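You operate a simulated robot arm through the tools that you are given. There is no shell and no other tool. Be economical: measure what you need, move in short steps, check, and stop when the job is done.

Carry out the task below with a simulated two-armed robot. There is one attempt and no reset: what you move stays moved.

## Task
Wipe up the spill on the middle of the loading bench with the blue cloth and put it back.

The check looks at the end state, three seconds after you hand in, the way a careful person would. Anything else that was tipped, shoved, dropped, spilled or broken makes it a failure. Flat cloth is picked up by pressing the open fingertips on it (5 to 10 N) and closing them slowly along it; thin cloth reads only 2 to 8 mm in the jaws.

## Robot
Two 7-joint arms with two-finger parallel grippers on one trunk, on a base that drives. Base frame: it is fixed to the floor where the robot stands at the start and does not move with it; the origin is under the middle of the robot, x ahead of it, y to its left, z up. Readings come in m, degrees, newtons and seconds.
The left shoulder is at the start at [0.07, 0.163, 1.17], the right one opposite. Payload 3.43 kg a hand.
Tool frame (each hand has its own): the origin (TCP) lies between the finger pads and is the grasp point; the fingertips stand 0.034 m ahead of it; z points along the fingers, y is the line along which they close. The gripper opens to 0.128 m. The fingers are 0.024 m wide and 0.012 m thick; the gripper's body (0.048 by 0.13 m) begins 0.096 m behind the TCP.
Orientation is told as [roll, pitch, yaw] about the base's x, y, z axes, in that order, counted from this pose: with the fingers straight down and closing along the base's y, the tool's x points along the base's -x, its y along +y and its z along -z.

## Interface
- The arms move only by the tool arm_command. It takes "left_targets", "right_targets" or both (then of equal length, played together; a hand with none holds still); each is one flat list of numbers, 7 for each row, row after row: the shift along the base's x, y, z in units of 50 mm (1.0 is 50 mm), then the turn, a rotation vector about the base's x, y, z in units of 6 degrees (1.0 is 6 degrees), then the finger opening in m, from 0 to 0.128. In form: [dx, dy, dz, ax, ay, az, jaw, dx, dy, dz, ax, ay, az, jaw, ...]. A call has 1 to 20 rows; each row shifts and turns the commanded pose from where the row before left it. A call with a number of a shift or a turn outside -1 to 1 is refused whole. A row lasts 0.2 s, in which the tool goes at most 0.05 m and 8.6 degrees; a call with a longer step from one row to the next is refused whole, and so is a gripper value outside its range. A pose out of reach is approached as far as the arm can. The call stops where the force on the tool passes 40 N (or 10 N more than at its start, if that is more) or the arm is blocked; 0.2 s more then pass. Each finger travels about 0.153 m/s and halts on what it meets, pressing with about 28 N; the grip force reading is that of the motor and also rises with nothing between the fingers. The clock runs only during rows and for 0.2 s after the last one: add rows that do not move to give the fingers time. The reply holds the time, the measured pose of the TCP, the force on the tool along the base axes, the opening and the grip force, in the units named above and with some noise, and new pictures: "show" is both (left out), scene, wrist or none (wrist: the cameras of the hands that moved).
- Cameras (640 x 400 px; columns grow to the right, rows downward): "scene" is now at [0.1319, 0.013, 1.3868]; the picture's right is [0.15, -0.99, 0.00], its down [-0.65, -0.10, -0.75] and it looks along [0.74, 0.12, -0.66] (base axes); focal length 265 px, centre (320, 200). "left" rides on the left gripper at [0.076, 0.011, -0.16] in its tool frame; the picture's right is [-0.15, 0.99, 0.00], its down [-0.88, -0.13, -0.46] and it looks along [-0.45, -0.07, 0.89] (tool axes); focal length 234 px, centre (320, 200). "right" rides on the right gripper at [0.076, -0.011, -0.16] in its tool frame; the picture's right is [0.15, 0.99, 0.00], its down [-0.88, 0.13, -0.46] and it looks along [-0.45, 0.07, 0.89] (tool axes); focal length 234 px, centre (320, 200). There is no depth. A picture from a camera that has moved, and an enlarged one, comes with that camera's place and axes in the base frame and with its lens.
- lift_body(by): slides the trunk up (or, below 0, down) by that many m; the arms and the scene camera ride with it, the base frame stays. It gives what a move gives, with no picture.
- roll_base(legs): drives the robot by 1 to 6 legs, each [ahead, left, turn to the left] in m, m and degrees, along the robot's own axes; the way and the turn of a leg run together, so that a leg with both is an arc; at most 1.5 m and 180 degrees a leg. The arms and the cameras ride along, it lands a little off, and it stops where it bumps. It gives what a move gives, and a new picture of the scene camera.
- aim_head(pan, tilt): turns the head with the scene camera to pan (to the left, within 86 degrees either way) and tilt (down, from -29 to 69), counted from straight ahead of the robot. It gives what a move gives, and a new picture of the scene camera.
- inspect(camera, box): a new picture of the part [left, top, right, bottom] of that camera's present view, enlarged. It takes no simulated time.
- job_done(): hands the job in; it is judged then, once.

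Go step by step. Nothing tells you exact positions but the pictures and the camera data: compare them with the known pose of the tool, close in by small moves and look again before you grip or let go. The budget is 120 turns and 170 pictures, counting those below and the enlarged ones. Unless the task says otherwise, let go and move clear before handing in, and close with one line.

The tools are called after "Emit:" by a JSON object that holds its "name" and its "arguments". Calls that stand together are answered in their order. arm_command: Moves the arms, as the interface text tells. Its arguments: {"type":"object","properties":{"left_targets":{"type":"array","items":{"type":"number"}},"right_targets":{"type":"array","items":{"type":"number"}},"show":{"type":"string","enum":["both","scene","wrist","none"]}},"required":[]} The other tools are called the same way: lift_body (by) slides the trunk up or down; roll_base (legs) drives the base; aim_head (pan, tilt) turns the head that bears the scene camera; inspect (camera, box) takes an enlarged picture of a part of a camera's view; job_done () hands the job in.

At the start:

```text
time: 0.0
left_position: [0.5725, 0.4397, 1.0896]
left_ee_rot: [0.1, 0.0, 0.1]
left_contact_force: [0.2, -0.3, -0.5]
left_grip_width: 0.1279
left_grip_force: 0.0
right_position: [0.6968, -0.161, 1.0124]
right_ee_rot: [0.1, 0.0, -0.1]
right_contact_force: [-0.1, 0.3, 0.1]
right_grip_width: 0.1281
right_grip_force: 0.2
trunk travel left (down, up): [-0.65, 0.29]
robot x, y, heading: [0.0035, 0.0033, -0.1]
head pan, tilt: [8.9, 41.3]
```

scene: 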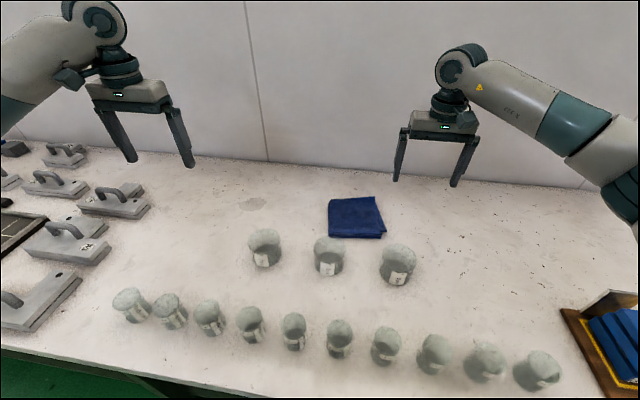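
right: 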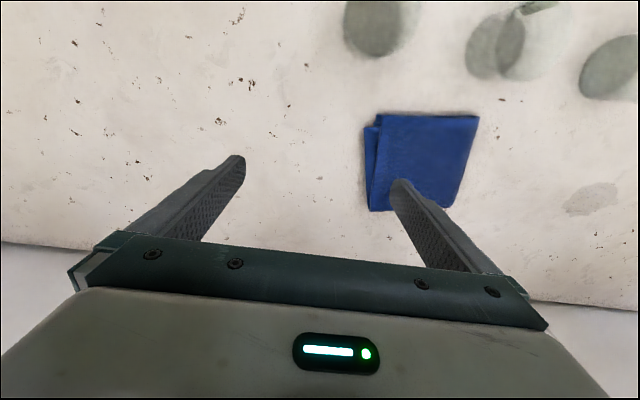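
left: 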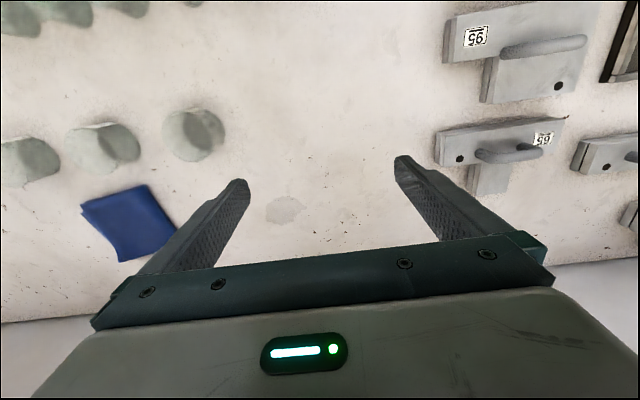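

I see the blue cloth near (0.77, 0.00) and a faint spill near (0.78, 0.36). I'll look closer at both before moving.

Emit:
{"name": "inspect", "arguments": {"camera": "scene", "box": [200, 160, 420, 290]}}

Emit:
{"name": "inspect", "arguments": {"camera": "left", "box": [70, 100, 430, 320]}}

Emit:
{"name": "inspect", "arguments": {"camera": "right", "box": [330, 80, 640, 280]}}

```text
2.91 times, centred on (310, 225) of scene
camera zoom: at [0.1319, 0.013, 1.3868], right [0.15, -0.99, 0.0], down [-0.65, -0.1, -0.75], along [0.74, 0.12, -0.66], focal length 771 px, centre (349, 127)
```

zoom: 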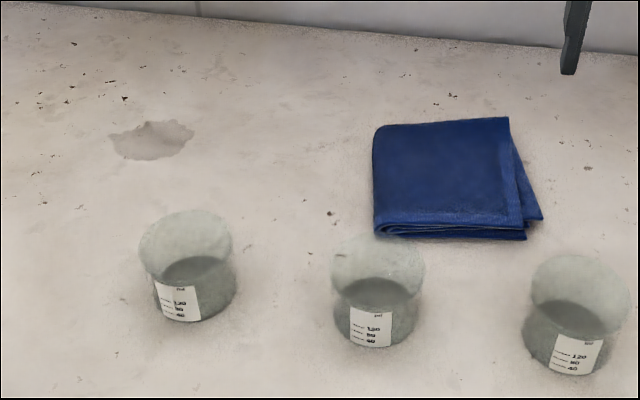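

```text
1.78 times, centred on (250, 210) of left
camera zoom: at [0.4972, 0.4503, 1.2499], right [0.15, 0.99, 0.0], down [0.88, -0.13, 0.46], along [0.45, -0.07, -0.89], focal length 416 px, centre (444, 182)
```

zoom: 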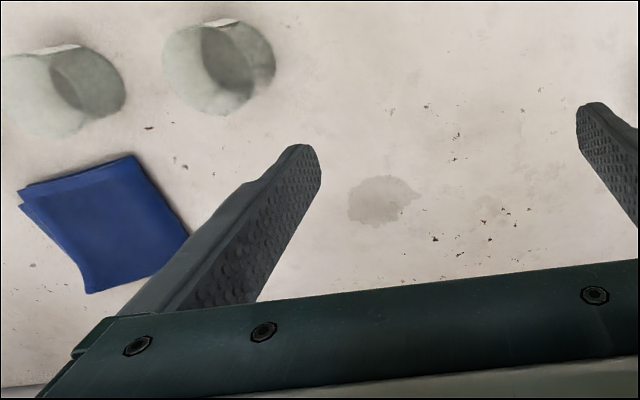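

```text
2.00 times, centred on (485, 180) of right
camera zoom: at [0.6202, -0.1722, 1.1729], right [-0.15, 0.99, 0.0], down [0.88, 0.13, 0.46], along [0.45, 0.07, -0.89], focal length 468 px, centre (-10, 240)
```

zoom: 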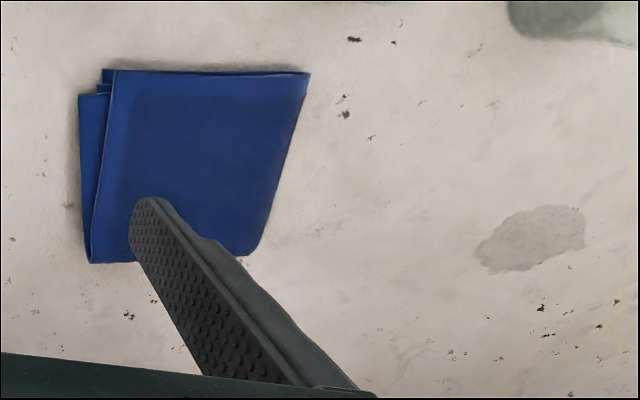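

The spill is a single patch about 0.1 m wide at (0.78, 0.36), and the cloth is folded and about 0.17 m square around (0.77, 0.0). I'll use the left hand for it and move the right hand out of the way.

Emit:
{"name": "arm_command", "arguments": {"left_targets": [0.325, -0.733, -0.3, 0, 0, 0, 0.06, 0.325, -0.733, -0.3, 0, 0, 0, 0.06, 0.325, -0.733, -0.3, 0, 0, 0, 0.06, 0.325, -0.733, -0.3, 0, 0, 0, 0.06, 0.325, -0.733, -0.3, 0, 0, 0, 0.06, 0.325, -0.733, -0.3, 0, 0, 0, 0.06, 0.325, -0.733, -0.3, 0, 0, 0, 0.06, 0.325, -0.733, -0.3, 0, 0, 0, 0.06, 0.325, -0.733, -0.3, 0, 0, 0, 0.06, 0.325, -0.733, -0.3, 0, 0, 0, 0.06, 0.325, -0.733, -0.3, 0, 0, 0, 0.06, 0.325, -0.733, -0.3, 0, 0, 0, 0.06, 0, 0, 0, 0, 0, 0, 0.06, 0, 0, 0, 0, 0, 0, 0.06], "right_targets": [-0.2, -0.7, 0.2, 0, 0, 0, 0.06, -0.2, -0.7, 0.2, 0, 0, 0, 0.06, -0.2, -0.7, 0.2, 0, 0, 0, 0.06, -0.2, -0.7, 0.2, 0, 0, 0, 0.06, -0.2, -0.7, 0.2, 0, 0, 0, 0.06, -0.2, -0.7, 0.2, 0, 0, 0, 0.06, -0.2, -0.7, 0.2, 0, 0, 0, 0.06, 0, 0, 0, 0, 0, 0, 0.06, 0, 0, 0, 0, 0, 0, 0.06, 0, 0, 0, 0, 0, 0, 0.06, 0, 0, 0, 0, 0, 0, 0.06, 0, 0, 0, 0, 0, 0, 0.06, 0, 0, 0, 0, 0, 0, 0.06, 0, 0, 0, 0, 0, 0, 0.06]}}

```text
time: 3.0
left_position: [0.7673, -0.0043, 0.908]
left_ee_rot: [0.0, 0.0, 0.1]
left_contact_force: [-0.4, -0.4, -0.7]
left_grip_width: 0.0598
left_grip_force: 0.1
right_position: [0.6256, -0.4055, 1.0851]
right_ee_rot: [0.0, 0.0, 0.0]
right_contact_force: [0.5, -0.3, -0.5]
right_grip_width: 0.0601
right_grip_force: 0.0
trunk travel left (down, up): [-0.65, 0.29]
robot x, y, heading: [-0.0023, 0.003, 0.1]
head pan, tilt: [8.9, 41.3]
camera scene: at [0.1319, 0.0123, 1.3868], right [0.15, -0.99, 0.0], down [-0.65, -0.1, -0.75], along [0.74, 0.12, -0.66], focal length 265 px, centre (320, 200)
camera right: at [0.5505, -0.4165, 1.2444], right [-0.15, 0.99, 0.0], down [0.88, 0.13, 0.46], along [0.45, 0.07, -0.89], focal length 234 px, centre (320, 200)
camera left: at [0.6927, 0.0067, 1.0684], right [0.15, 0.99, 0.0], down [0.88, -0.13, 0.46], along [0.45, -0.07, -0.89], focal length 234 px, centre (320, 200)
```

scene: 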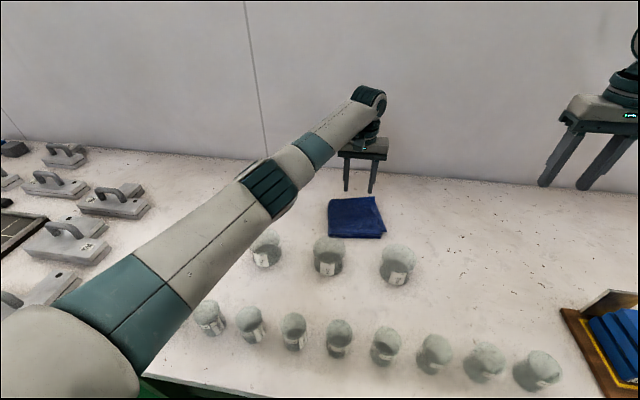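
right: 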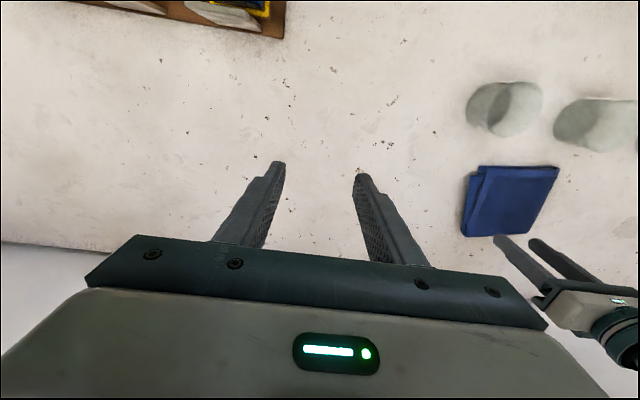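
left: 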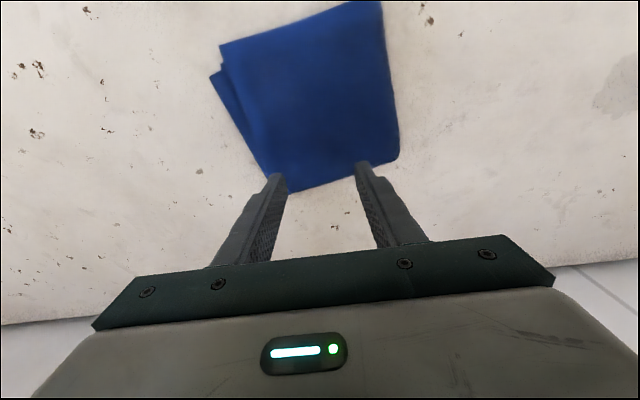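

The left hand is above the cloth, toward its far edge; the two views disagree on x by about 3 cm. I'll lower a little, move 3 cm nearer the robot, and look again.

Emit:
{"name": "arm_command", "arguments": {"left_targets": [-0.3, 0, -0.5, 0, 0, 0, 0.06, -0.3, 0, -0.5, 0, 0, 0, 0.06, 0, 0, -0.3, 0, 0, 0, 0.06, 0, 0, 0, 0, 0, 0, 0.06]}}

```text
time: 4.0
left_position: [0.7375, 0.0012, 0.847]
left_ee_rot: [0.0, -0.1, 0.1]
left_contact_force: [1.7, 0.0, 8.1]
left_grip_width: 0.0594
left_grip_force: 0.1
right_position: [0.6264, -0.4053, 1.0853]
right_ee_rot: [0.0, 0.0, 0.1]
right_contact_force: [0.4, -0.3, -0.8]
right_grip_width: 0.0598
right_grip_force: 0.2
trunk travel left (down, up): [-0.65, 0.29]
robot x, y, heading: [0.0035, -0.0021, -0.2]
head pan, tilt: [8.9, 41.3]
camera scene: at [0.1312, 0.0128, 1.387], right [0.15, -0.99, 0.0], down [-0.65, -0.1, -0.75], along [0.74, 0.12, -0.66], focal length 265 px, centre (320, 200)
camera left: at [0.6618, 0.0117, 1.0066], right [0.15, 0.99, 0.0], down [0.88, -0.13, 0.46], along [0.45, -0.07, -0.89], focal length 234 px, centre (320, 200)
```

scene: 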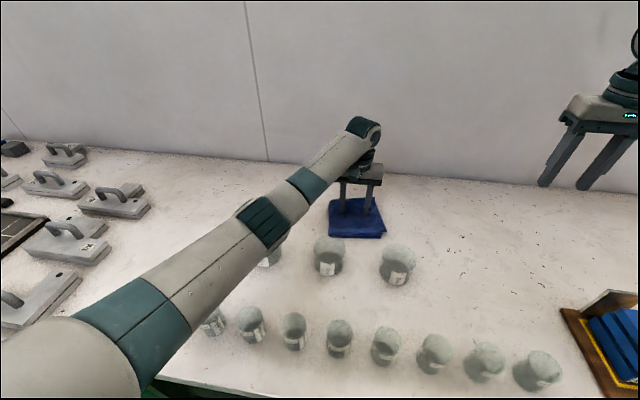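
left: 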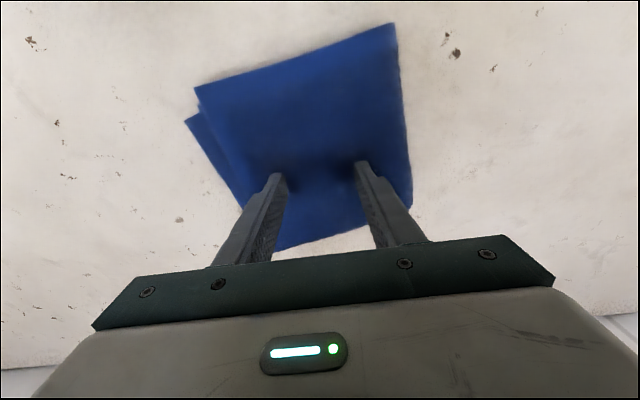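

The fingertips already touch the cloth with about 8 N at tip height 0.813, so the bench is higher than stated (about 0.79) and the spill is nearer (0.75, 0.345). Contact is close to the cloth's middle, so I'll close slowly.

Emit:
{"name": "arm_command", "arguments": {"left_targets": [0, 0, -0.02, 0, 0, 0, 0.056, 0, 0, -0.02, 0, 0, 0, 0.052, 0, 0, 0, 0, 0, 0, 0.048, 0, 0, 0, 0, 0, 0, 0.044, 0, 0, 0, 0, 0, 0, 0.04, 0, 0, 0, 0, 0, 0, 0.036, 0, 0, 0, 0, 0, 0, 0.032, 0, 0, 0, 0, 0, 0, 0.028, 0, 0, 0, 0, 0, 0, 0.024, 0, 0, 0, 0, 0, 0, 0.02, 0, 0, 0, 0, 0, 0, 0.016, 0, 0, 0, 0, 0, 0, 0.012, 0, 0, 0, 0, 0, 0, 0.008, 0, 0, 0, 0, 0, 0, 0.004, 0, 0, 0, 0, 0, 0, 0.0, 0, 0, 0, 0, 0, 0, 0.0, 0, 0, 0, 0, 0, 0, 0.0]}}

```text
time: 7.6
left_position: [0.7346, 0.0006, 0.8447]
left_ee_rot: [0.0, -0.1, 0.2]
left_contact_force: [0.0, -0.4, 21.5]
left_grip_width: 0.0155
left_grip_force: 27.6
right_position: [0.625, -0.4056, 1.0852]
right_ee_rot: [0.1, -0.2, -0.1]
right_contact_force: [0.0, 0.4, -0.5]
right_grip_width: 0.06
right_grip_force: 0.1
trunk travel left (down, up): [-0.65, 0.29]
robot x, y, heading: [0.002, -0.0011, -0.0]
head pan, tilt: [8.9, 41.3]
camera scene: at [0.1291, 0.0127, 1.3872], right [0.15, -0.99, 0.0], down [-0.65, -0.1, -0.75], along [0.74, 0.12, -0.66], focal length 265 px, centre (320, 200)
camera left: at [0.6598, 0.0116, 1.0046], right [0.15, 0.99, 0.0], down [0.88, -0.13, 0.46], along [0.45, -0.07, -0.89], focal length 234 px, centre (320, 200)
```

scene: 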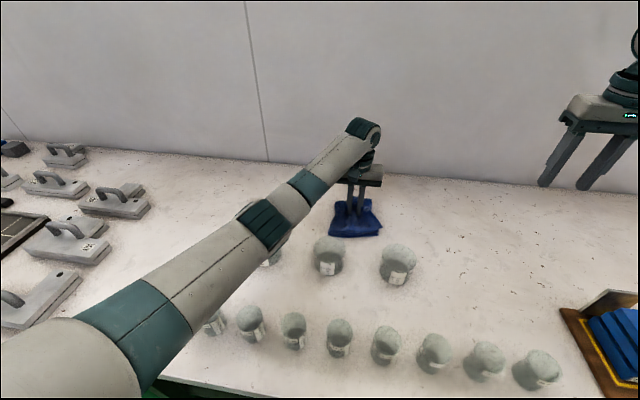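
left: 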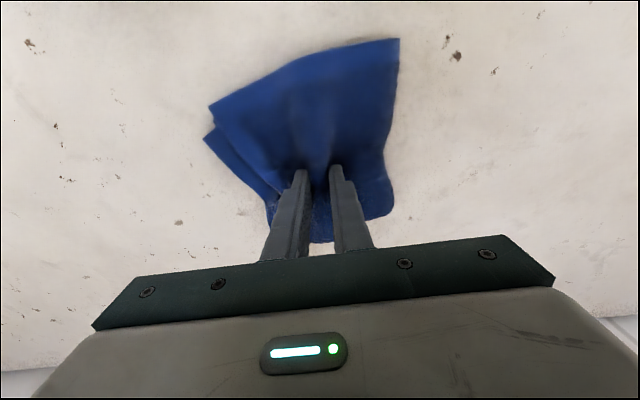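

The jaws hold a thick ruck (15.5 mm), which probably includes several layers. I'll lift gently and check that the whole cloth comes along.

Emit:
{"name": "arm_command", "arguments": {"left_targets": [0, 0, 0.3, 0, 0, 0, 0.0, 0, 0, 0.3, 0, 0, 0, 0.0, 0, 0, 0.4, 0, 0, 0, 0.0, 0, 0, 0.5, 0, 0, 0, 0.0, 0, 0, 0.5, 0, 0, 0, 0.0, 0, 0, 0, 0, 0, 0, 0.0, 0, 0, 0, 0, 0, 0, 0.0]}}

```text
time: 9.2
left_position: [0.7378, 0.0006, 0.943]
left_ee_rot: [0.0, 0.0, 0.2]
left_contact_force: [-0.5, -0.5, -0.9]
left_grip_width: 0.0143
left_grip_force: 28.2
right_position: [0.6269, -0.4045, 1.0844]
right_ee_rot: [0.0, -0.1, 0.0]
right_contact_force: [0.9, -0.1, -1.4]
right_grip_width: 0.0603
right_grip_force: 0.1
trunk travel left (down, up): [-0.65, 0.29]
robot x, y, heading: [0.0001, 0.0, 0.1]
head pan, tilt: [8.9, 41.3]
camera scene: at [0.1317, 0.0129, 1.3868], right [0.15, -0.99, 0.0], down [-0.65, -0.1, -0.75], along [0.74, 0.12, -0.66], focal length 265 px, centre (320, 200)
camera left: at [0.6618, 0.0105, 1.1033], right [0.15, 0.99, 0.0], down [0.88, -0.13, 0.46], along [0.45, -0.07, -0.89], focal length 234 px, centre (320, 200)
```

scene: 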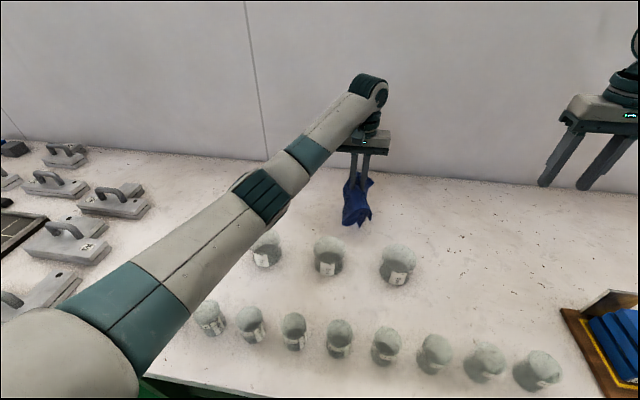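
left: 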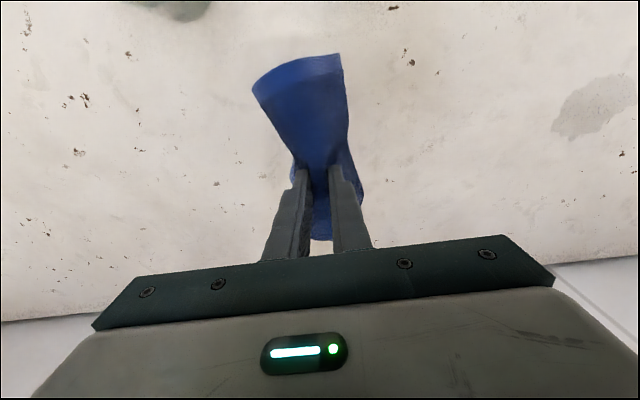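

All layers came up with the grip, and this view puts the spill at about (0.743, 0.342). I'll carry the cloth above it.

Emit:
{"name": "arm_command", "arguments": {"left_targets": [0.02, 0.85, 0, 0, 0, 0, 0.0, 0.02, 0.85, 0, 0, 0, 0, 0.0, 0.02, 0.85, 0, 0, 0, 0, 0.0, 0.02, 0.85, 0, 0, 0, 0, 0.0, 0.02, 0.85, 0, 0, 0, 0, 0.0, 0.02, 0.85, 0, 0, 0, 0, 0.0, 0, 0.6, 0, 0, 0, 0, 0.0, 0, 0, 0, 0, 0, 0, 0.0, 0, 0, 0, 0, 0, 0, 0.0]}}

```text
time: 11.2
left_position: [0.7444, 0.2856, 0.9407]
left_ee_rot: [0.0, 0.0, 0.1]
left_contact_force: [1.0, -0.1, -0.5]
left_grip_width: 0.0143
left_grip_force: 27.7
right_position: [0.6275, -0.4055, 1.0857]
right_ee_rot: [0.0, 0.0, 0.0]
right_contact_force: [-0.4, 0.1, 0.1]
right_grip_width: 0.06
right_grip_force: 0.0
trunk travel left (down, up): [-0.65, 0.29]
robot x, y, heading: [0.0033, 0.0024, -0.0]
head pan, tilt: [8.9, 41.3]
camera scene: at [0.132, 0.0132, 1.3868], right [0.16, -0.99, 0.0], down [-0.65, -0.1, -0.75], along [0.74, 0.12, -0.66], focal length 265 px, centre (320, 200)
camera left: at [0.6701, 0.2959, 1.1013], right [0.15, 0.99, 0.0], down [0.88, -0.13, 0.46], along [0.45, -0.07, -0.89], focal length 234 px, centre (320, 200)
```

scene: 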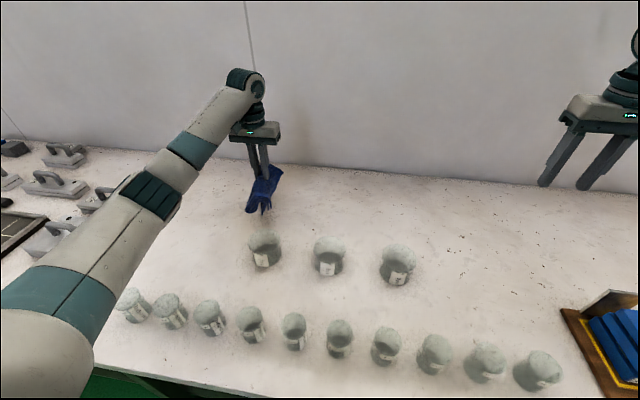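
left: 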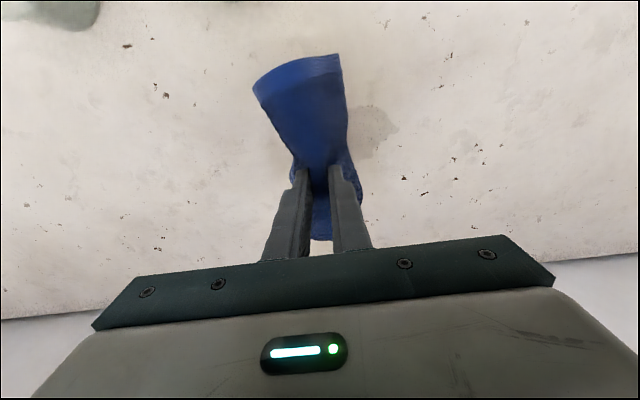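

The spill spans about x 0.705–0.775 and y 0.30–0.39. I'll lower the cloth at the near-right side of it until it presses lightly.

Emit:
{"name": "arm_command", "arguments": {"left_targets": [0, 0.3, -0.5, 0, 0, 0, 0.0, 0, 0.3, -0.5, 0, 0, 0, 0.0, 0, 0, -0.4, 0, 0, 0, 0.0, 0, 0, -0.3, 0, 0, 0, 0.0, 0, 0, -0.16, 0, 0, 0, 0.0, 0, 0, 0, 0, 0, 0, 0.0]}}

```text
time: 12.6
left_position: [0.7419, 0.3152, 0.8507]
left_ee_rot: [0.0, 0.0, 0.0]
left_contact_force: [-0.6, -0.7, 9.6]
left_grip_width: 0.0146
left_grip_force: 28.0
right_position: [0.6254, -0.4056, 1.0841]
right_ee_rot: [0.0, 0.0, 0.0]
right_contact_force: [-0.5, -0.7, 0.5]
right_grip_width: 0.06
right_grip_force: 0.0
trunk travel left (down, up): [-0.65, 0.29]
robot x, y, heading: [0.0028, 0.0008, 0.0]
head pan, tilt: [8.9, 41.3]
camera scene: at [0.1307, 0.0123, 1.387], right [0.15, -0.99, 0.0], down [-0.65, -0.1, -0.75], along [0.74, 0.12, -0.66], focal length 265 px, centre (320, 200)
camera left: at [0.6663, 0.3261, 1.0104], right [0.15, 0.99, 0.0], down [0.88, -0.13, 0.46], along [0.45, -0.07, -0.89], focal length 234 px, centre (320, 200)
```

scene: 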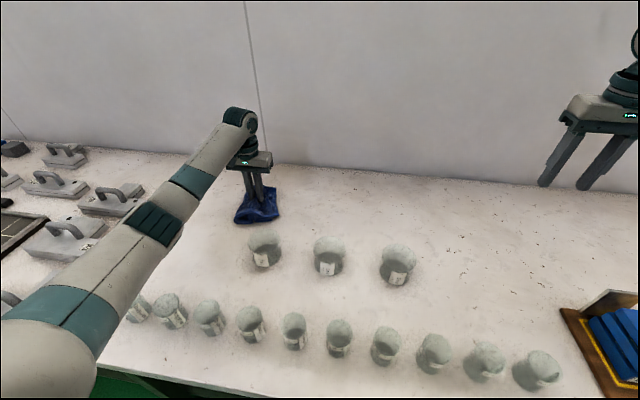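
left: 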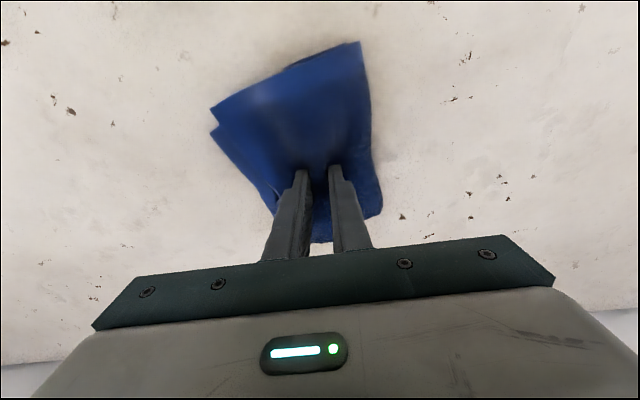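

The cloth lies on the spill with about 10 N. I'll wipe in a zigzag over the whole patch.

Emit:
{"name": "arm_command", "arguments": {"left_targets": [0, 0.5, -0.03, 0, 0, 0, 0.0, 0, 0.5, 0, 0, 0, 0, 0.0, 0, 0.5, 0, 0, 0, 0, 0.0, -0.5, 0, 0, 0, 0, 0, 0.0, 0, -0.5, 0, 0, 0, 0, 0.0, 0, -0.5, 0, 0, 0, 0, 0.0, 0, -0.5, 0, 0, 0, 0, 0.0, 0, -0.5, 0, 0, 0, 0, 0.0, -0.4, 0, 0, 0, 0, 0, 0.0, 0, 0.5, 0, 0, 0, 0, 0.0, 0, 0.5, 0, 0, 0, 0, 0.0, 0, 0.5, 0, 0, 0, 0, 0.0, 0, 0.5, 0, 0, 0, 0, 0.0, 0.8, 0, 0, 0, 0, 0, 0.0, 0.8, 0, 0, 0, 0, 0, 0.0, 0, -0.5, 0, 0, 0, 0, 0.0, 0, -0.5, 0, 0, 0, 0, 0.0, 0, -0.5, 0, 0, 0, 0, 0.0, 0, -0.5, 0, 0, 0, 0, 0.0, 0, -0.5, 0, 0, 0, 0, 0.0]}}

```text
time: 16.8
left_position: [0.7777, 0.2656, 0.8487]
left_ee_rot: [0.0, 0.1, 0.1]
left_contact_force: [1.5, 1.2, 9.3]
left_grip_width: 0.0145
left_grip_force: 28.0
right_position: [0.6257, -0.4066, 1.0853]
right_ee_rot: [0.0, 0.1, 0.1]
right_contact_force: [-0.6, -1.1, -0.7]
right_grip_width: 0.0602
right_grip_force: 0.2
trunk travel left (down, up): [-0.65, 0.29]
robot x, y, heading: [0.0025, 0.0001, -0.1]
head pan, tilt: [8.9, 41.3]
camera scene: at [0.1308, 0.0119, 1.387], right [0.16, -0.99, 0.0], down [-0.65, -0.1, -0.75], along [0.74, 0.12, -0.66], focal length 265 px, centre (320, 200)
camera left: at [0.7038, 0.2756, 1.0088], right [0.15, 0.99, 0.0], down [0.88, -0.13, 0.46], along [0.45, -0.07, -0.89], focal length 234 px, centre (320, 200)
```

scene: 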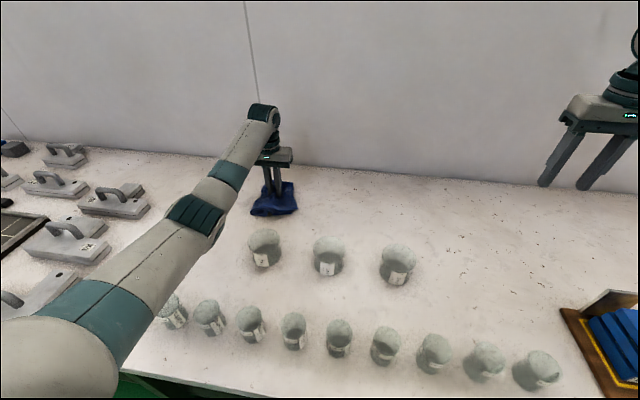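
left: 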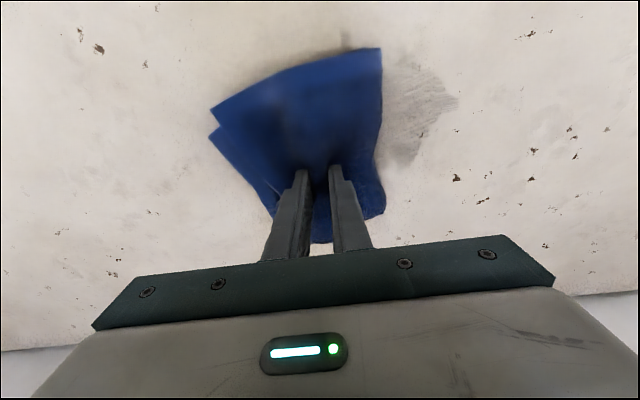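

The patch is partly wiped and looks streaked at about (0.74, 0.35). I'll wipe again with slightly more pressure, in closer lines.

Emit:
{"name": "inspect", "arguments": {"camera": "left", "box": [340, 30, 520, 200]}}

Emit:
{"name": "arm_command", "arguments": {"left_targets": [0, 0.6, -0.06, 0, 0, 0, 0.0, 0, 0.6, 0, 0, 0, 0, 0.0, 0, 0.6, 0, 0, 0, 0, 0.0, 0, 0.6, 0, 0, 0, 0, 0.0, 0, 0.5, 0, 0, 0, 0, 0.0, -0.4, 0, 0, 0, 0, 0, 0.0, 0, -0.6, 0, 0, 0, 0, 0.0, 0, -0.6, 0, 0, 0, 0, 0.0, 0, -0.6, 0, 0, 0, 0, 0.0, 0, -0.6, 0, 0, 0, 0, 0.0, -0.4, 0, 0, 0, 0, 0, 0.0, 0, 0.6, 0, 0, 0, 0, 0.0, 0, 0.6, 0, 0, 0, 0, 0.0, 0, 0.6, 0, 0, 0, 0, 0.0, 0, 0.6, 0, 0, 0, 0, 0.0, -0.4, 0, 0, 0, 0, 0, 0.0, 0, -0.6, 0, 0, 0, 0, 0.0, 0, -0.6, 0, 0, 0, 0, 0.0, 0, -0.6, 0, 0, 0, 0, 0.0, 0, -0.6, 0, 0, 0, 0, 0.0], "show": "wrist"}}

```text
2.35 times, centred on (430, 115) of left
camera zoom: at [0.7038, 0.2756, 1.0088], right [0.15, 0.99, 0.0], down [0.88, -0.13, 0.46], along [0.45, -0.07, -0.89], focal length 551 px, centre (61, 400)
```

zoom: 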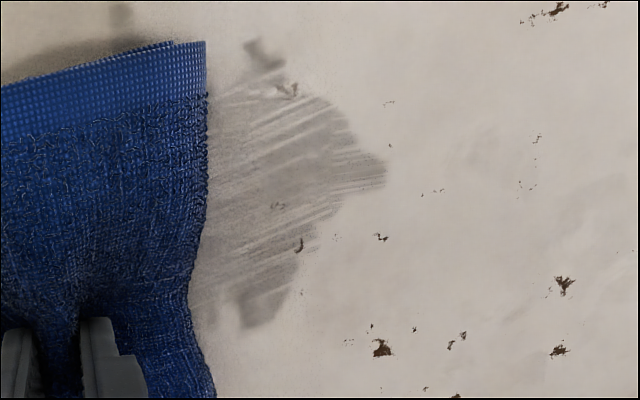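

```text
time: 21.0
left_position: [0.718, 0.2873, 0.847]
left_ee_rot: [0.1, -0.1, 0.0]
left_contact_force: [-0.6, 3.8, 16.6]
left_grip_width: 0.0148
left_grip_force: 27.8
right_position: [0.6249, -0.4064, 1.0858]
right_ee_rot: [0.1, 0.0, -0.1]
right_contact_force: [0.6, -0.4, -0.1]
right_grip_width: 0.0601
right_grip_force: 0.0
trunk travel left (down, up): [-0.65, 0.29]
robot x, y, heading: [-0.0039, 0.0001, -0.0]
head pan, tilt: [8.9, 41.3]
camera left: at [0.6416, 0.2976, 1.0073], right [0.14, 0.99, 0.0], down [0.88, -0.13, 0.46], along [0.45, -0.07, -0.89], focal length 234 px, centre (320, 200)
```

left: 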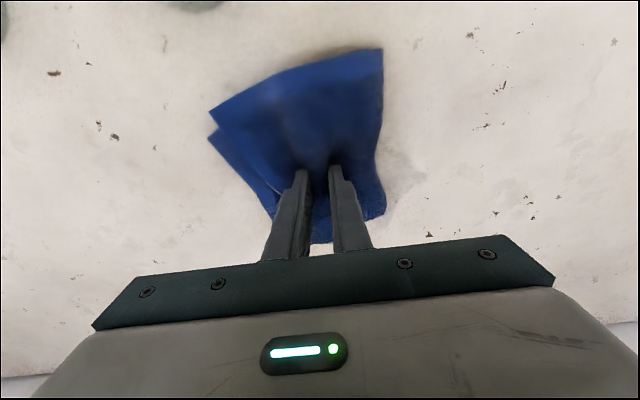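

The patch is fading under the cloth. I'll make another full pass at this pressure.

Emit:
{"name": "arm_command", "arguments": {"left_targets": [-0.4, 0, 0, 0, 0, 0, 0.0, 0, 0.6, 0, 0, 0, 0, 0.0, 0, 0.6, 0, 0, 0, 0, 0.0, 0, 0.6, 0, 0, 0, 0, 0.0, 0, 0.6, 0, 0, 0, 0, 0.0, 0.6, 0, 0, 0, 0, 0, 0.0, 0, -0.6, 0, 0, 0, 0, 0.0, 0, -0.6, 0, 0, 0, 0, 0.0, 0, -0.6, 0, 0, 0, 0, 0.0, 0, -0.6, 0, 0, 0, 0, 0.0, 0.6, 0, 0, 0, 0, 0, 0.0, 0, 0.6, 0, 0, 0, 0, 0.0, 0, 0.6, 0, 0, 0, 0, 0.0, 0, 0.6, 0, 0, 0, 0, 0.0, 0, 0.6, 0, 0, 0, 0, 0.0, 0.6, 0, 0, 0, 0, 0, 0.0, 0, -0.6, 0, 0, 0, 0, 0.0, 0, -0.6, 0, 0, 0, 0, 0.0, 0, -0.6, 0, 0, 0, 0, 0.0, 0, -0.6, 0, 0, 0, 0, 0.0], "show": "none"}}

Emit:
{"name": "arm_command", "arguments": {"left_targets": [0, 0, 0.5, 0, 0, 0, 0.0, 0, 0, 0.6, 0, 0, 0, 0.0, 0, -0.6, 0.6, 0, 0, 0, 0.0, 0, -0.8, 0.2, 0, 0, 0, 0.0, 0, -0.8, 0, 0, 0, 0, 0.0, 0, 0, 0, 0, 0, 0, 0.0]}}

```text
time: 25.2
left_position: [0.7869, 0.2879, 0.8479]
left_ee_rot: [0.0, -0.2, 0.0]
left_contact_force: [2.5, 2.3, 10.4]
left_grip_width: 0.0147
left_grip_force: 28.1
right_position: [0.6259, -0.4052, 1.085]
right_ee_rot: [0.2, -0.1, 0.1]
right_contact_force: [0.2, 0.2, 0.5]
right_grip_width: 0.0599
right_grip_force: 0.0
trunk travel left (down, up): [-0.65, 0.29]
robot x, y, heading: [0.0008, 0.0014, -0.0]
head pan, tilt: [8.9, 41.3]
```

```text
time: 26.6
left_position: [0.7855, 0.1824, 0.9393]
left_ee_rot: [0.0, 0.0, 0.1]
left_contact_force: [-0.5, -0.5, 0.0]
left_grip_width: 0.0142
left_grip_force: 28.4
right_position: [0.6268, -0.4031, 1.0849]
right_ee_rot: [-0.1, 0.0, 0.0]
right_contact_force: [-0.2, 0.0, 0.4]
right_grip_width: 0.0599
right_grip_force: 0.0
trunk travel left (down, up): [-0.65, 0.29]
robot x, y, heading: [0.0001, -0.0015, -0.1]
head pan, tilt: [8.9, 41.3]
camera scene: at [0.1319, 0.0142, 1.3868], right [0.16, -0.99, 0.0], down [-0.65, -0.1, -0.75], along [0.74, 0.12, -0.66], focal length 265 px, centre (320, 200)
camera left: at [0.7106, 0.1923, 1.1], right [0.14, 0.99, 0.0], down [0.88, -0.13, 0.46], along [0.45, -0.07, -0.89], focal length 234 px, centre (320, 200)
```

scene: 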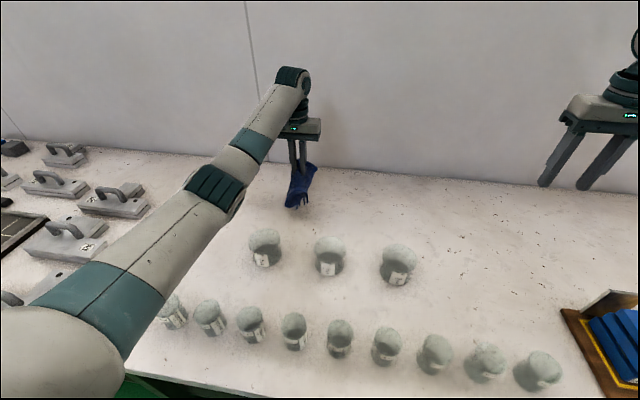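
left: 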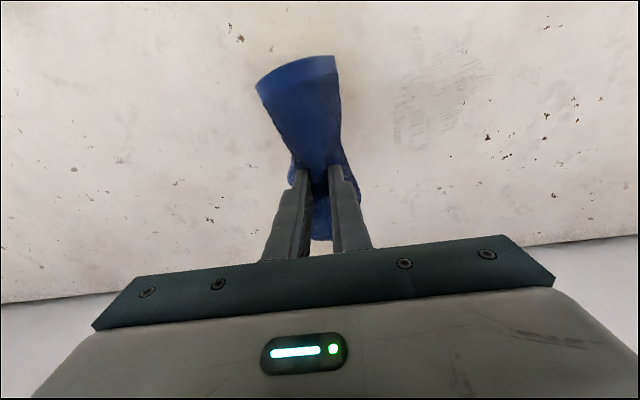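

Emit:
{"name": "inspect", "arguments": {"camera": "left", "box": [360, 20, 540, 180]}}

```text
2.50 times, centred on (450, 100) of left
camera zoom: at [0.7106, 0.1923, 1.1], right [0.14, 0.99, 0.0], down [0.88, -0.13, 0.46], along [0.45, -0.07, -0.89], focal length 585 px, centre (-5, 450)
```

zoom: 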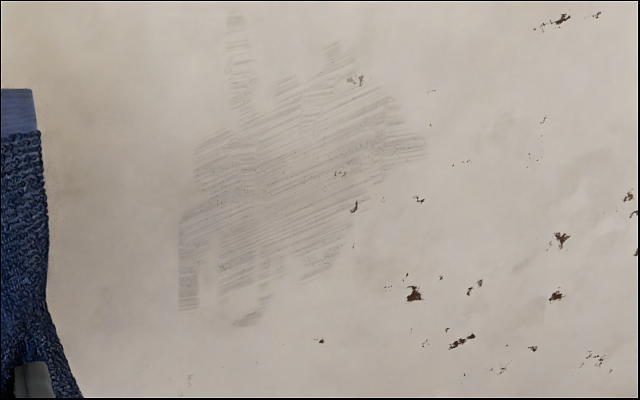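

Faint streaks remain over roughly x 0.67–0.80, y 0.28–0.39. I'll lower again and make a denser, wider pass with a bit more pressure.

Emit:
{"name": "arm_command", "arguments": {"left_targets": [0.3, 0.8, 0, 0, 0, 0, 0.0, 0, 0.8, -0.5, 0, 0, 0, 0.0, 0, 0.4, -0.5, 0, 0, 0, 0.0, 0, 0, -0.5, 0, 0, 0, 0.0, 0, 0, -0.4, 0, 0, 0, 0.0, 0, 0, -0.1, 0, 0, 0, 0.0, 0, 0.6, 0, 0, 0, 0, 0.0, 0, 0.6, 0, 0, 0, 0, 0.0, 0, 0.6, 0, 0, 0, 0, 0.0, 0, 0.6, 0, 0, 0, 0, 0.0, -0.4, 0, 0, 0, 0, 0, 0.0, 0, -0.6, 0, 0, 0, 0, 0.0, 0, -0.6, 0, 0, 0, 0, 0.0, 0, -0.6, 0, 0, 0, 0, 0.0, 0, -0.6, 0, 0, 0, 0, 0.0, -0.4, 0, 0, 0, 0, 0, 0.0, 0, 0.6, 0, 0, 0, 0, 0.0, 0, 0.6, 0, 0, 0, 0, 0.0, 0, 0.6, 0, 0, 0, 0, 0.0, 0, 0.6, 0, 0, 0, 0, 0.0], "show": "none"}}

Emit:
{"name": "arm_command", "arguments": {"left_targets": [-0.4, 0, 0, 0, 0, 0, 0.0, 0, -0.6, 0, 0, 0, 0, 0.0, 0, -0.6, 0, 0, 0, 0, 0.0, 0, -0.6, 0, 0, 0, 0, 0.0, 0, -0.6, 0, 0, 0, 0, 0.0, -0.4, 0, 0, 0, 0, 0, 0.0, 0, 0.6, 0, 0, 0, 0, 0.0, 0, 0.6, 0, 0, 0, 0, 0.0, 0, 0.6, 0, 0, 0, 0, 0.0, 0, 0.6, 0, 0, 0, 0, 0.0, -0.4, 0, 0, 0, 0, 0, 0.0, 0, -0.6, 0, 0, 0, 0, 0.0, 0, -0.6, 0, 0, 0, 0, 0.0, 0, -0.6, 0, 0, 0, 0, 0.0, -0.4, -0.2, 0, 0, 0, 0, 0.0, 0, 0.6, 0, 0, 0, 0, 0.0, 0, 0.6, 0, 0, 0, 0, 0.0, 0, 0.6, 0, 0, 0, 0, 0.0]}}

```text
time: 29.3
left_position: [0.7825, 0.3622, 0.8492]
left_ee_rot: [0.4, -0.6, 0.3]
left_contact_force: [-7.3, -1.6, 25.2]
left_grip_width: 0.0145
left_grip_force: 27.9
right_position: [0.6258, -0.4055, 1.0854]
right_ee_rot: [0.1, -0.1, 0.2]
right_contact_force: [0.4, 0.3, 0.0]
right_grip_width: 0.0601
right_grip_force: 0.1
trunk travel left (down, up): [-0.65, 0.29]
robot x, y, heading: [0.0015, -0.0025, 0.3]
head pan, tilt: [8.9, 41.3]
stopped in row 13 (left hand): the force on the tool passed its limit (the readings are from after the stop); the commanded pose is now the measured one
```

```text
time: 32.2
left_position: [0.7224, 0.304, 0.849]
left_ee_rot: [0.4, -0.8, 0.6]
left_contact_force: [-6.3, -3.6, 22.7]
left_grip_width: 0.0145
left_grip_force: 27.8
right_position: [0.627, -0.403, 1.0849]
right_ee_rot: [0.1, 0.0, 0.3]
right_contact_force: [-0.5, 0.3, 0.1]
right_grip_width: 0.0599
right_grip_force: 0.1
trunk travel left (down, up): [-0.65, 0.29]
robot x, y, heading: [-0.0032, 0.0002, 0.3]
head pan, tilt: [8.9, 41.3]
stopped in row 14 (left hand): the force on the tool passed its limit (the readings are from after the stop); the commanded pose is now the measured one
camera scene: at [0.1294, 0.0124, 1.3868], right [0.16, -0.99, 0.0], down [-0.65, -0.1, -0.75], along [0.74, 0.12, -0.66], focal length 265 px, centre (320, 200)
camera left: at [0.6452, 0.3129, 1.0082], right [0.14, 0.99, 0.01], down [0.88, -0.13, 0.47], along [0.46, -0.06, -0.88], focal length 234 px, centre (320, 200)
```

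scene: 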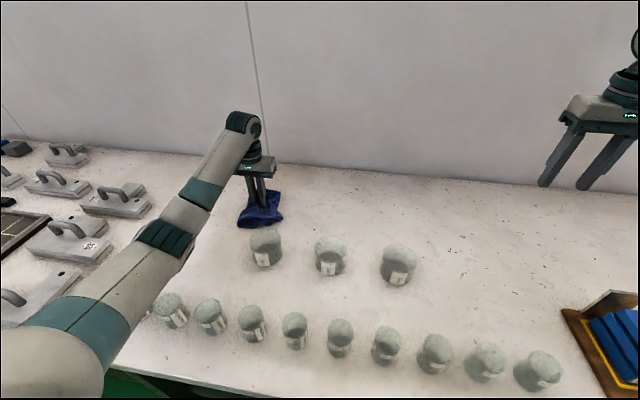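
left: 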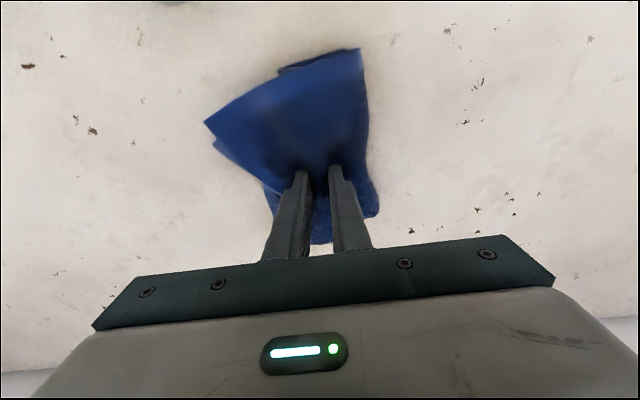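

The force limit stopped both passes, but most of the area was covered and the bench around the cloth looks clean. I'll lift clear and look.

Emit:
{"name": "arm_command", "arguments": {"left_targets": [0, 0, 0.5, 0, 0, 0, 0.0, 0, 0, 0.6, 0, 0, 0, 0.0, 0, -0.6, 0.6, 0, 0, 0, 0.0, 0, -0.8, 0.2, 0, 0, 0, 0.0, 0, -0.8, 0, 0, 0, 0, 0.0, 0, -0.4, 0, 0, 0, 0, 0.0, 0, 0, 0, 0, 0, 0, 0.0], "show": "none"}}

Emit:
{"name": "inspect", "arguments": {"camera": "left", "box": [330, 0, 600, 200]}}

Emit:
{"name": "inspect", "arguments": {"camera": "scene", "box": [180, 150, 360, 290]}}

```text
time: 33.8
left_position: [0.7224, 0.1766, 0.9369]
left_ee_rot: [0.2, -0.4, 0.6]
left_contact_force: [-0.3, -0.9, -0.8]
left_grip_width: 0.0143
left_grip_force: 27.6
right_position: [0.6278, -0.4019, 1.0853]
right_ee_rot: [0.0, 0.0, 0.4]
right_contact_force: [-0.4, -0.1, 0.1]
right_grip_width: 0.0601
right_grip_force: 0.1
trunk travel left (down, up): [-0.65, 0.29]
robot x, y, heading: [-0.0002, 0.0003, 0.4]
head pan, tilt: [8.9, 41.3]
```

```text
2.00 times, centred on (465, 100) of left
camera zoom: at [0.6463, 0.1847, 1.0975], right [0.14, 0.99, 0.01], down [0.88, -0.12, 0.46], along [0.46, -0.06, -0.89], focal length 468 px, centre (30, 400)
```

zoom: 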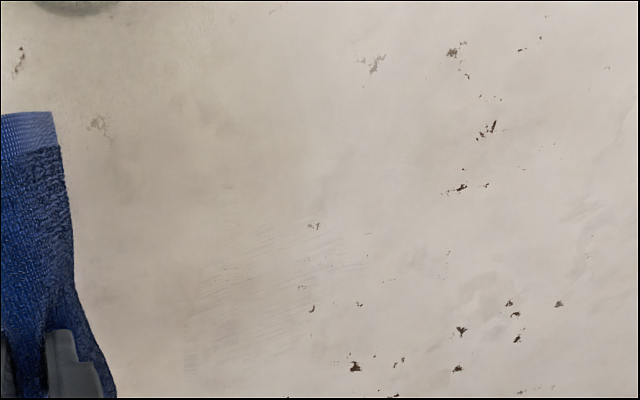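

```text
2.86 times, centred on (270, 220) of scene
camera zoom: at [0.1316, 0.0149, 1.3868], right [0.16, -0.99, 0.0], down [-0.65, -0.11, -0.75], along [0.74, 0.12, -0.66], focal length 757 px, centre (463, 143)
```

zoom: 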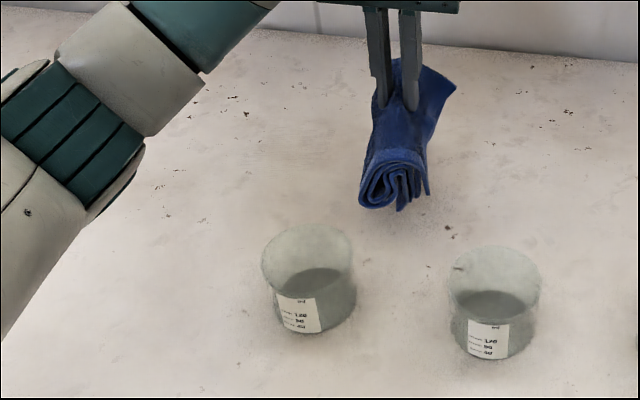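

Only very faint streaks remain, near x 0.70–0.77, y 0.30–0.36. I'll do one more moderate pass, finishing with strokes along x.

Emit:
{"name": "arm_command", "arguments": {"left_targets": [0.35, 0.7, 0, 0, 0, 0, 0.0, 0.35, 0.7, -0.5, 0, 0, 0, 0.0, 0.35, 0.66, -0.5, 0, 0, 0, 0.0, 0, 0, -0.5, 0, 0, 0, 0.0, 0, 0, -0.32, 0, 0, 0, 0.0, 0, 0.6, 0, 0, 0, 0, 0.0, 0, 0.6, 0, 0, 0, 0, 0.0, 0, 0.6, 0, 0, 0, 0, 0.0, -0.4, 0, 0, 0, 0, 0, 0.0, 0, -0.6, 0, 0, 0, 0, 0.0, 0, -0.6, 0, 0, 0, 0, 0.0, 0, -0.6, 0, 0, 0, 0, 0.0, -0.4, 0, 0, 0, 0, 0, 0.0, 0, 0.6, 0, 0, 0, 0, 0.0, 0, 0.6, 0, 0, 0, 0, 0.0, 0, 0.6, 0, 0, 0, 0, 0.0, -0.4, 0, 0, 0, 0, 0, 0.0, 0, -0.6, 0, 0, 0, 0, 0.0, 0, -0.6, 0, 0, 0, 0, 0.0, 0, -0.6, 0, 0, 0, 0, 0.0], "show": "none"}}

```text
time: 38.0
left_position: [0.716, 0.2788, 0.8498]
left_ee_rot: [0.5, -0.5, 0.5]
left_contact_force: [-0.7, 7.9, 22.5]
left_grip_width: 0.0144
left_grip_force: 28.4
right_position: [0.626, -0.4013, 1.0857]
right_ee_rot: [-0.1, -0.1, 0.2]
right_contact_force: [0.2, -0.9, 0.6]
right_grip_width: 0.0598
right_grip_force: 0.1
trunk travel left (down, up): [-0.65, 0.29]
robot x, y, heading: [0.0018, 0.0027, 0.4]
head pan, tilt: [8.9, 41.3]
```

That pass ran through at about 22 N. Now the strokes along x, slightly lighter, then lift and look.

Emit:
{"name": "arm_command", "arguments": {"left_targets": [-0.3, 0.4, 0.04, 0, 0, 0, 0.0, 0.6, 0, 0, 0, 0, 0, 0.0, 0.6, 0, 0, 0, 0, 0, 0.0, 0.6, 0, 0, 0, 0, 0, 0.0, 0, 0.4, 0, 0, 0, 0, 0.0, -0.6, 0, 0, 0, 0, 0, 0.0, -0.6, 0, 0, 0, 0, 0, 0.0, -0.6, 0, 0, 0, 0, 0, 0.0, 0, 0.4, 0, 0, 0, 0, 0.0, 0.6, 0, 0, 0, 0, 0, 0.0, 0.6, 0, 0, 0, 0, 0, 0.0, 0.6, 0, 0, 0, 0, 0, 0.0, 0, 0.4, 0, 0, 0, 0, 0.0, -0.6, 0, 0, 0, 0, 0, 0.0, -0.6, 0, 0, 0, 0, 0, 0.0, -0.6, 0, 0, 0, 0, 0, 0.0], "show": "none"}}

Emit:
{"name": "arm_command", "arguments": {"left_targets": [0, 0, 0.5, 0, 0, 0, 0.0, 0, 0, 0.6, 0, 0, 0, 0.0, 0, -0.6, 0.6, 0, 0, 0, 0.0, 0, -0.8, 0.2, 0, 0, 0, 0.0, 0, -0.8, 0, 0, 0, 0, 0.0, 0, -0.8, 0, 0, 0, 0, 0.0, 0, -0.8, 0, 0, 0, 0, 0.0, 0, -0.4, 0, 0, 0, 0, 0.0, 0, 0, 0, 0, 0, 0, 0.0]}}

Emit:
{"name": "inspect", "arguments": {"camera": "left", "box": [340, 0, 640, 200]}}

```text
time: 41.4
left_position: [0.6983, 0.3613, 0.8512]
left_ee_rot: [0.4, -0.5, 0.7]
left_contact_force: [3.6, 0.3, 9.2]
left_grip_width: 0.0142
left_grip_force: 28.2
right_position: [0.6248, -0.4011, 1.0856]
right_ee_rot: [0.0, -0.1, 0.2]
right_contact_force: [-1.8, -0.5, 0.4]
right_grip_width: 0.0598
right_grip_force: 0.0
trunk travel left (down, up): [-0.65, 0.29]
robot x, y, heading: [0.0006, 0.0015, 0.1]
head pan, tilt: [8.9, 41.3]
```

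```text
time: 43.4
left_position: [0.6982, 0.1491, 0.9446]
left_ee_rot: [0.3, -0.4, 0.6]
left_contact_force: [0.4, -0.3, -0.6]
left_grip_width: 0.0142
left_grip_force: 28.3
right_position: [0.6289, -0.4013, 1.085]
right_ee_rot: [0.0, 0.0, 0.3]
right_contact_force: [-0.1, 0.5, -0.4]
right_grip_width: 0.06
right_grip_force: 0.1
trunk travel left (down, up): [-0.65, 0.29]
robot x, y, heading: [0.001, -0.0001, 0.1]
head pan, tilt: [8.9, 41.3]
camera scene: at [0.1316, 0.0149, 1.3868], right [0.16, -0.99, 0.0], down [-0.65, -0.11, -0.75], along [0.74, 0.12, -0.66], focal length 265 px, centre (320, 200)
camera left: at [0.6219, 0.1584, 1.1041], right [0.14, 0.99, 0.01], down [0.88, -0.12, 0.46], along [0.46, -0.06, -0.89], focal length 234 px, centre (320, 200)
```

scene: 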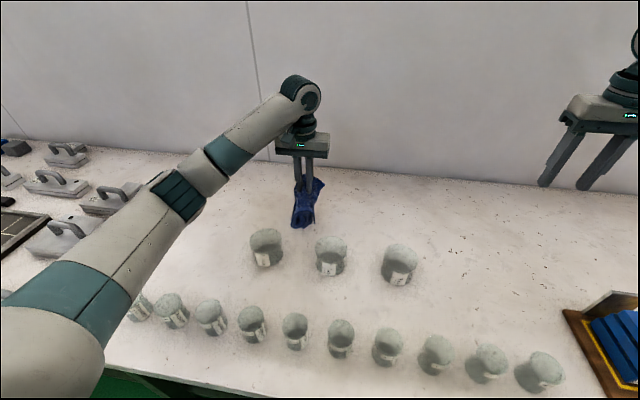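
left: 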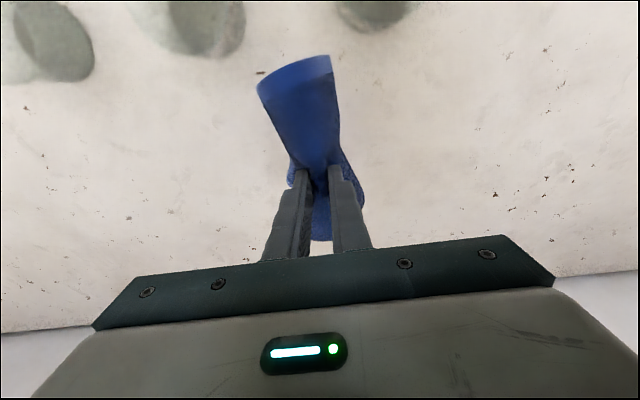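

```text
2.00 times, centred on (490, 100) of left
camera zoom: at [0.6219, 0.1584, 1.1041], right [0.14, 0.99, 0.01], down [0.88, -0.12, 0.46], along [0.46, -0.06, -0.89], focal length 468 px, centre (-20, 400)
```

zoom: 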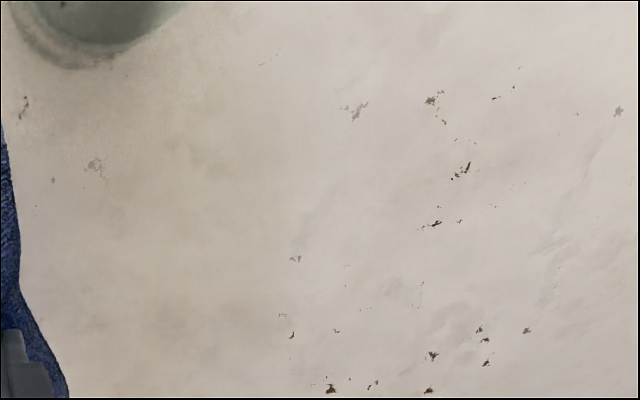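

The spill is gone. Now I'll carry the cloth back to its original place (TCP 0.7375, 0.0) and set it down.

Emit:
{"name": "arm_command", "arguments": {"left_targets": [0.2, -0.75, 0, 0, 0, 0, 0.0, 0.2, -0.75, 0, 0, 0, 0, 0.0, 0.2, -0.75, 0, 0, 0, 0, 0.0, 0.19, -0.72, 0, 0, 0, 0, 0.0, 0, 0, -0.4, 0, 0, 0, 0.0, 0, 0, -0.5, 0, 0, 0, 0.0, 0, 0, -0.5, 0, 0, 0, 0.0, 0, 0, -0.4, 0, 0, 0, 0.0, 0, 0, -0.1, 0, 0, 0, 0.0, 0, 0, 0, 0, 0, 0, 0.0]}}

```text
time: 45.6
left_position: [0.7386, -0.0007, 0.853]
left_ee_rot: [0.2, -0.7, 0.5]
left_contact_force: [1.7, -0.8, 23.6]
left_grip_width: 0.0143
left_grip_force: 28.0
right_position: [0.6259, -0.4009, 1.0866]
right_ee_rot: [0.0, -0.1, 0.2]
right_contact_force: [0.4, 0.6, 0.7]
right_grip_width: 0.0599
right_grip_force: 0.1
trunk travel left (down, up): [-0.65, 0.29]
robot x, y, heading: [-0.0019, 0.0005, 0.2]
head pan, tilt: [8.9, 41.3]
camera scene: at [0.1286, 0.0144, 1.3874], right [0.16, -0.99, 0.0], down [-0.65, -0.1, -0.75], along [0.74, 0.12, -0.66], focal length 265 px, centre (320, 200)
camera left: at [0.661, 0.0078, 1.0128], right [0.14, 0.99, 0.01], down [0.88, -0.12, 0.47], along [0.46, -0.06, -0.88], focal length 234 px, centre (320, 200)
```

scene: 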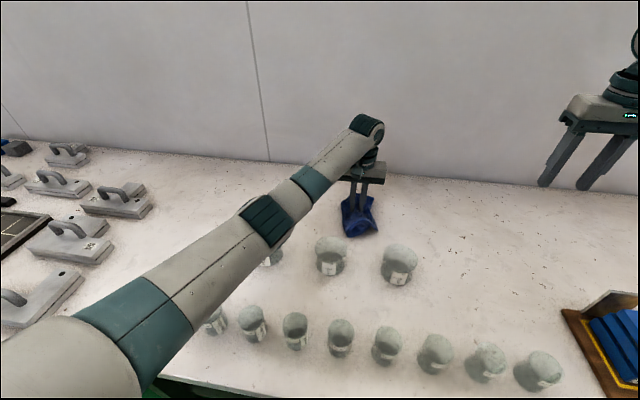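
left: 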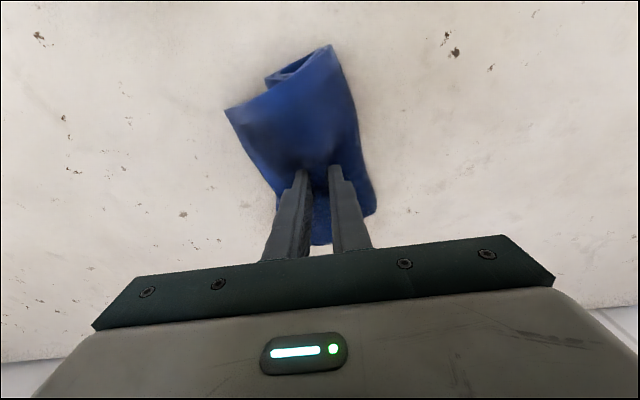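

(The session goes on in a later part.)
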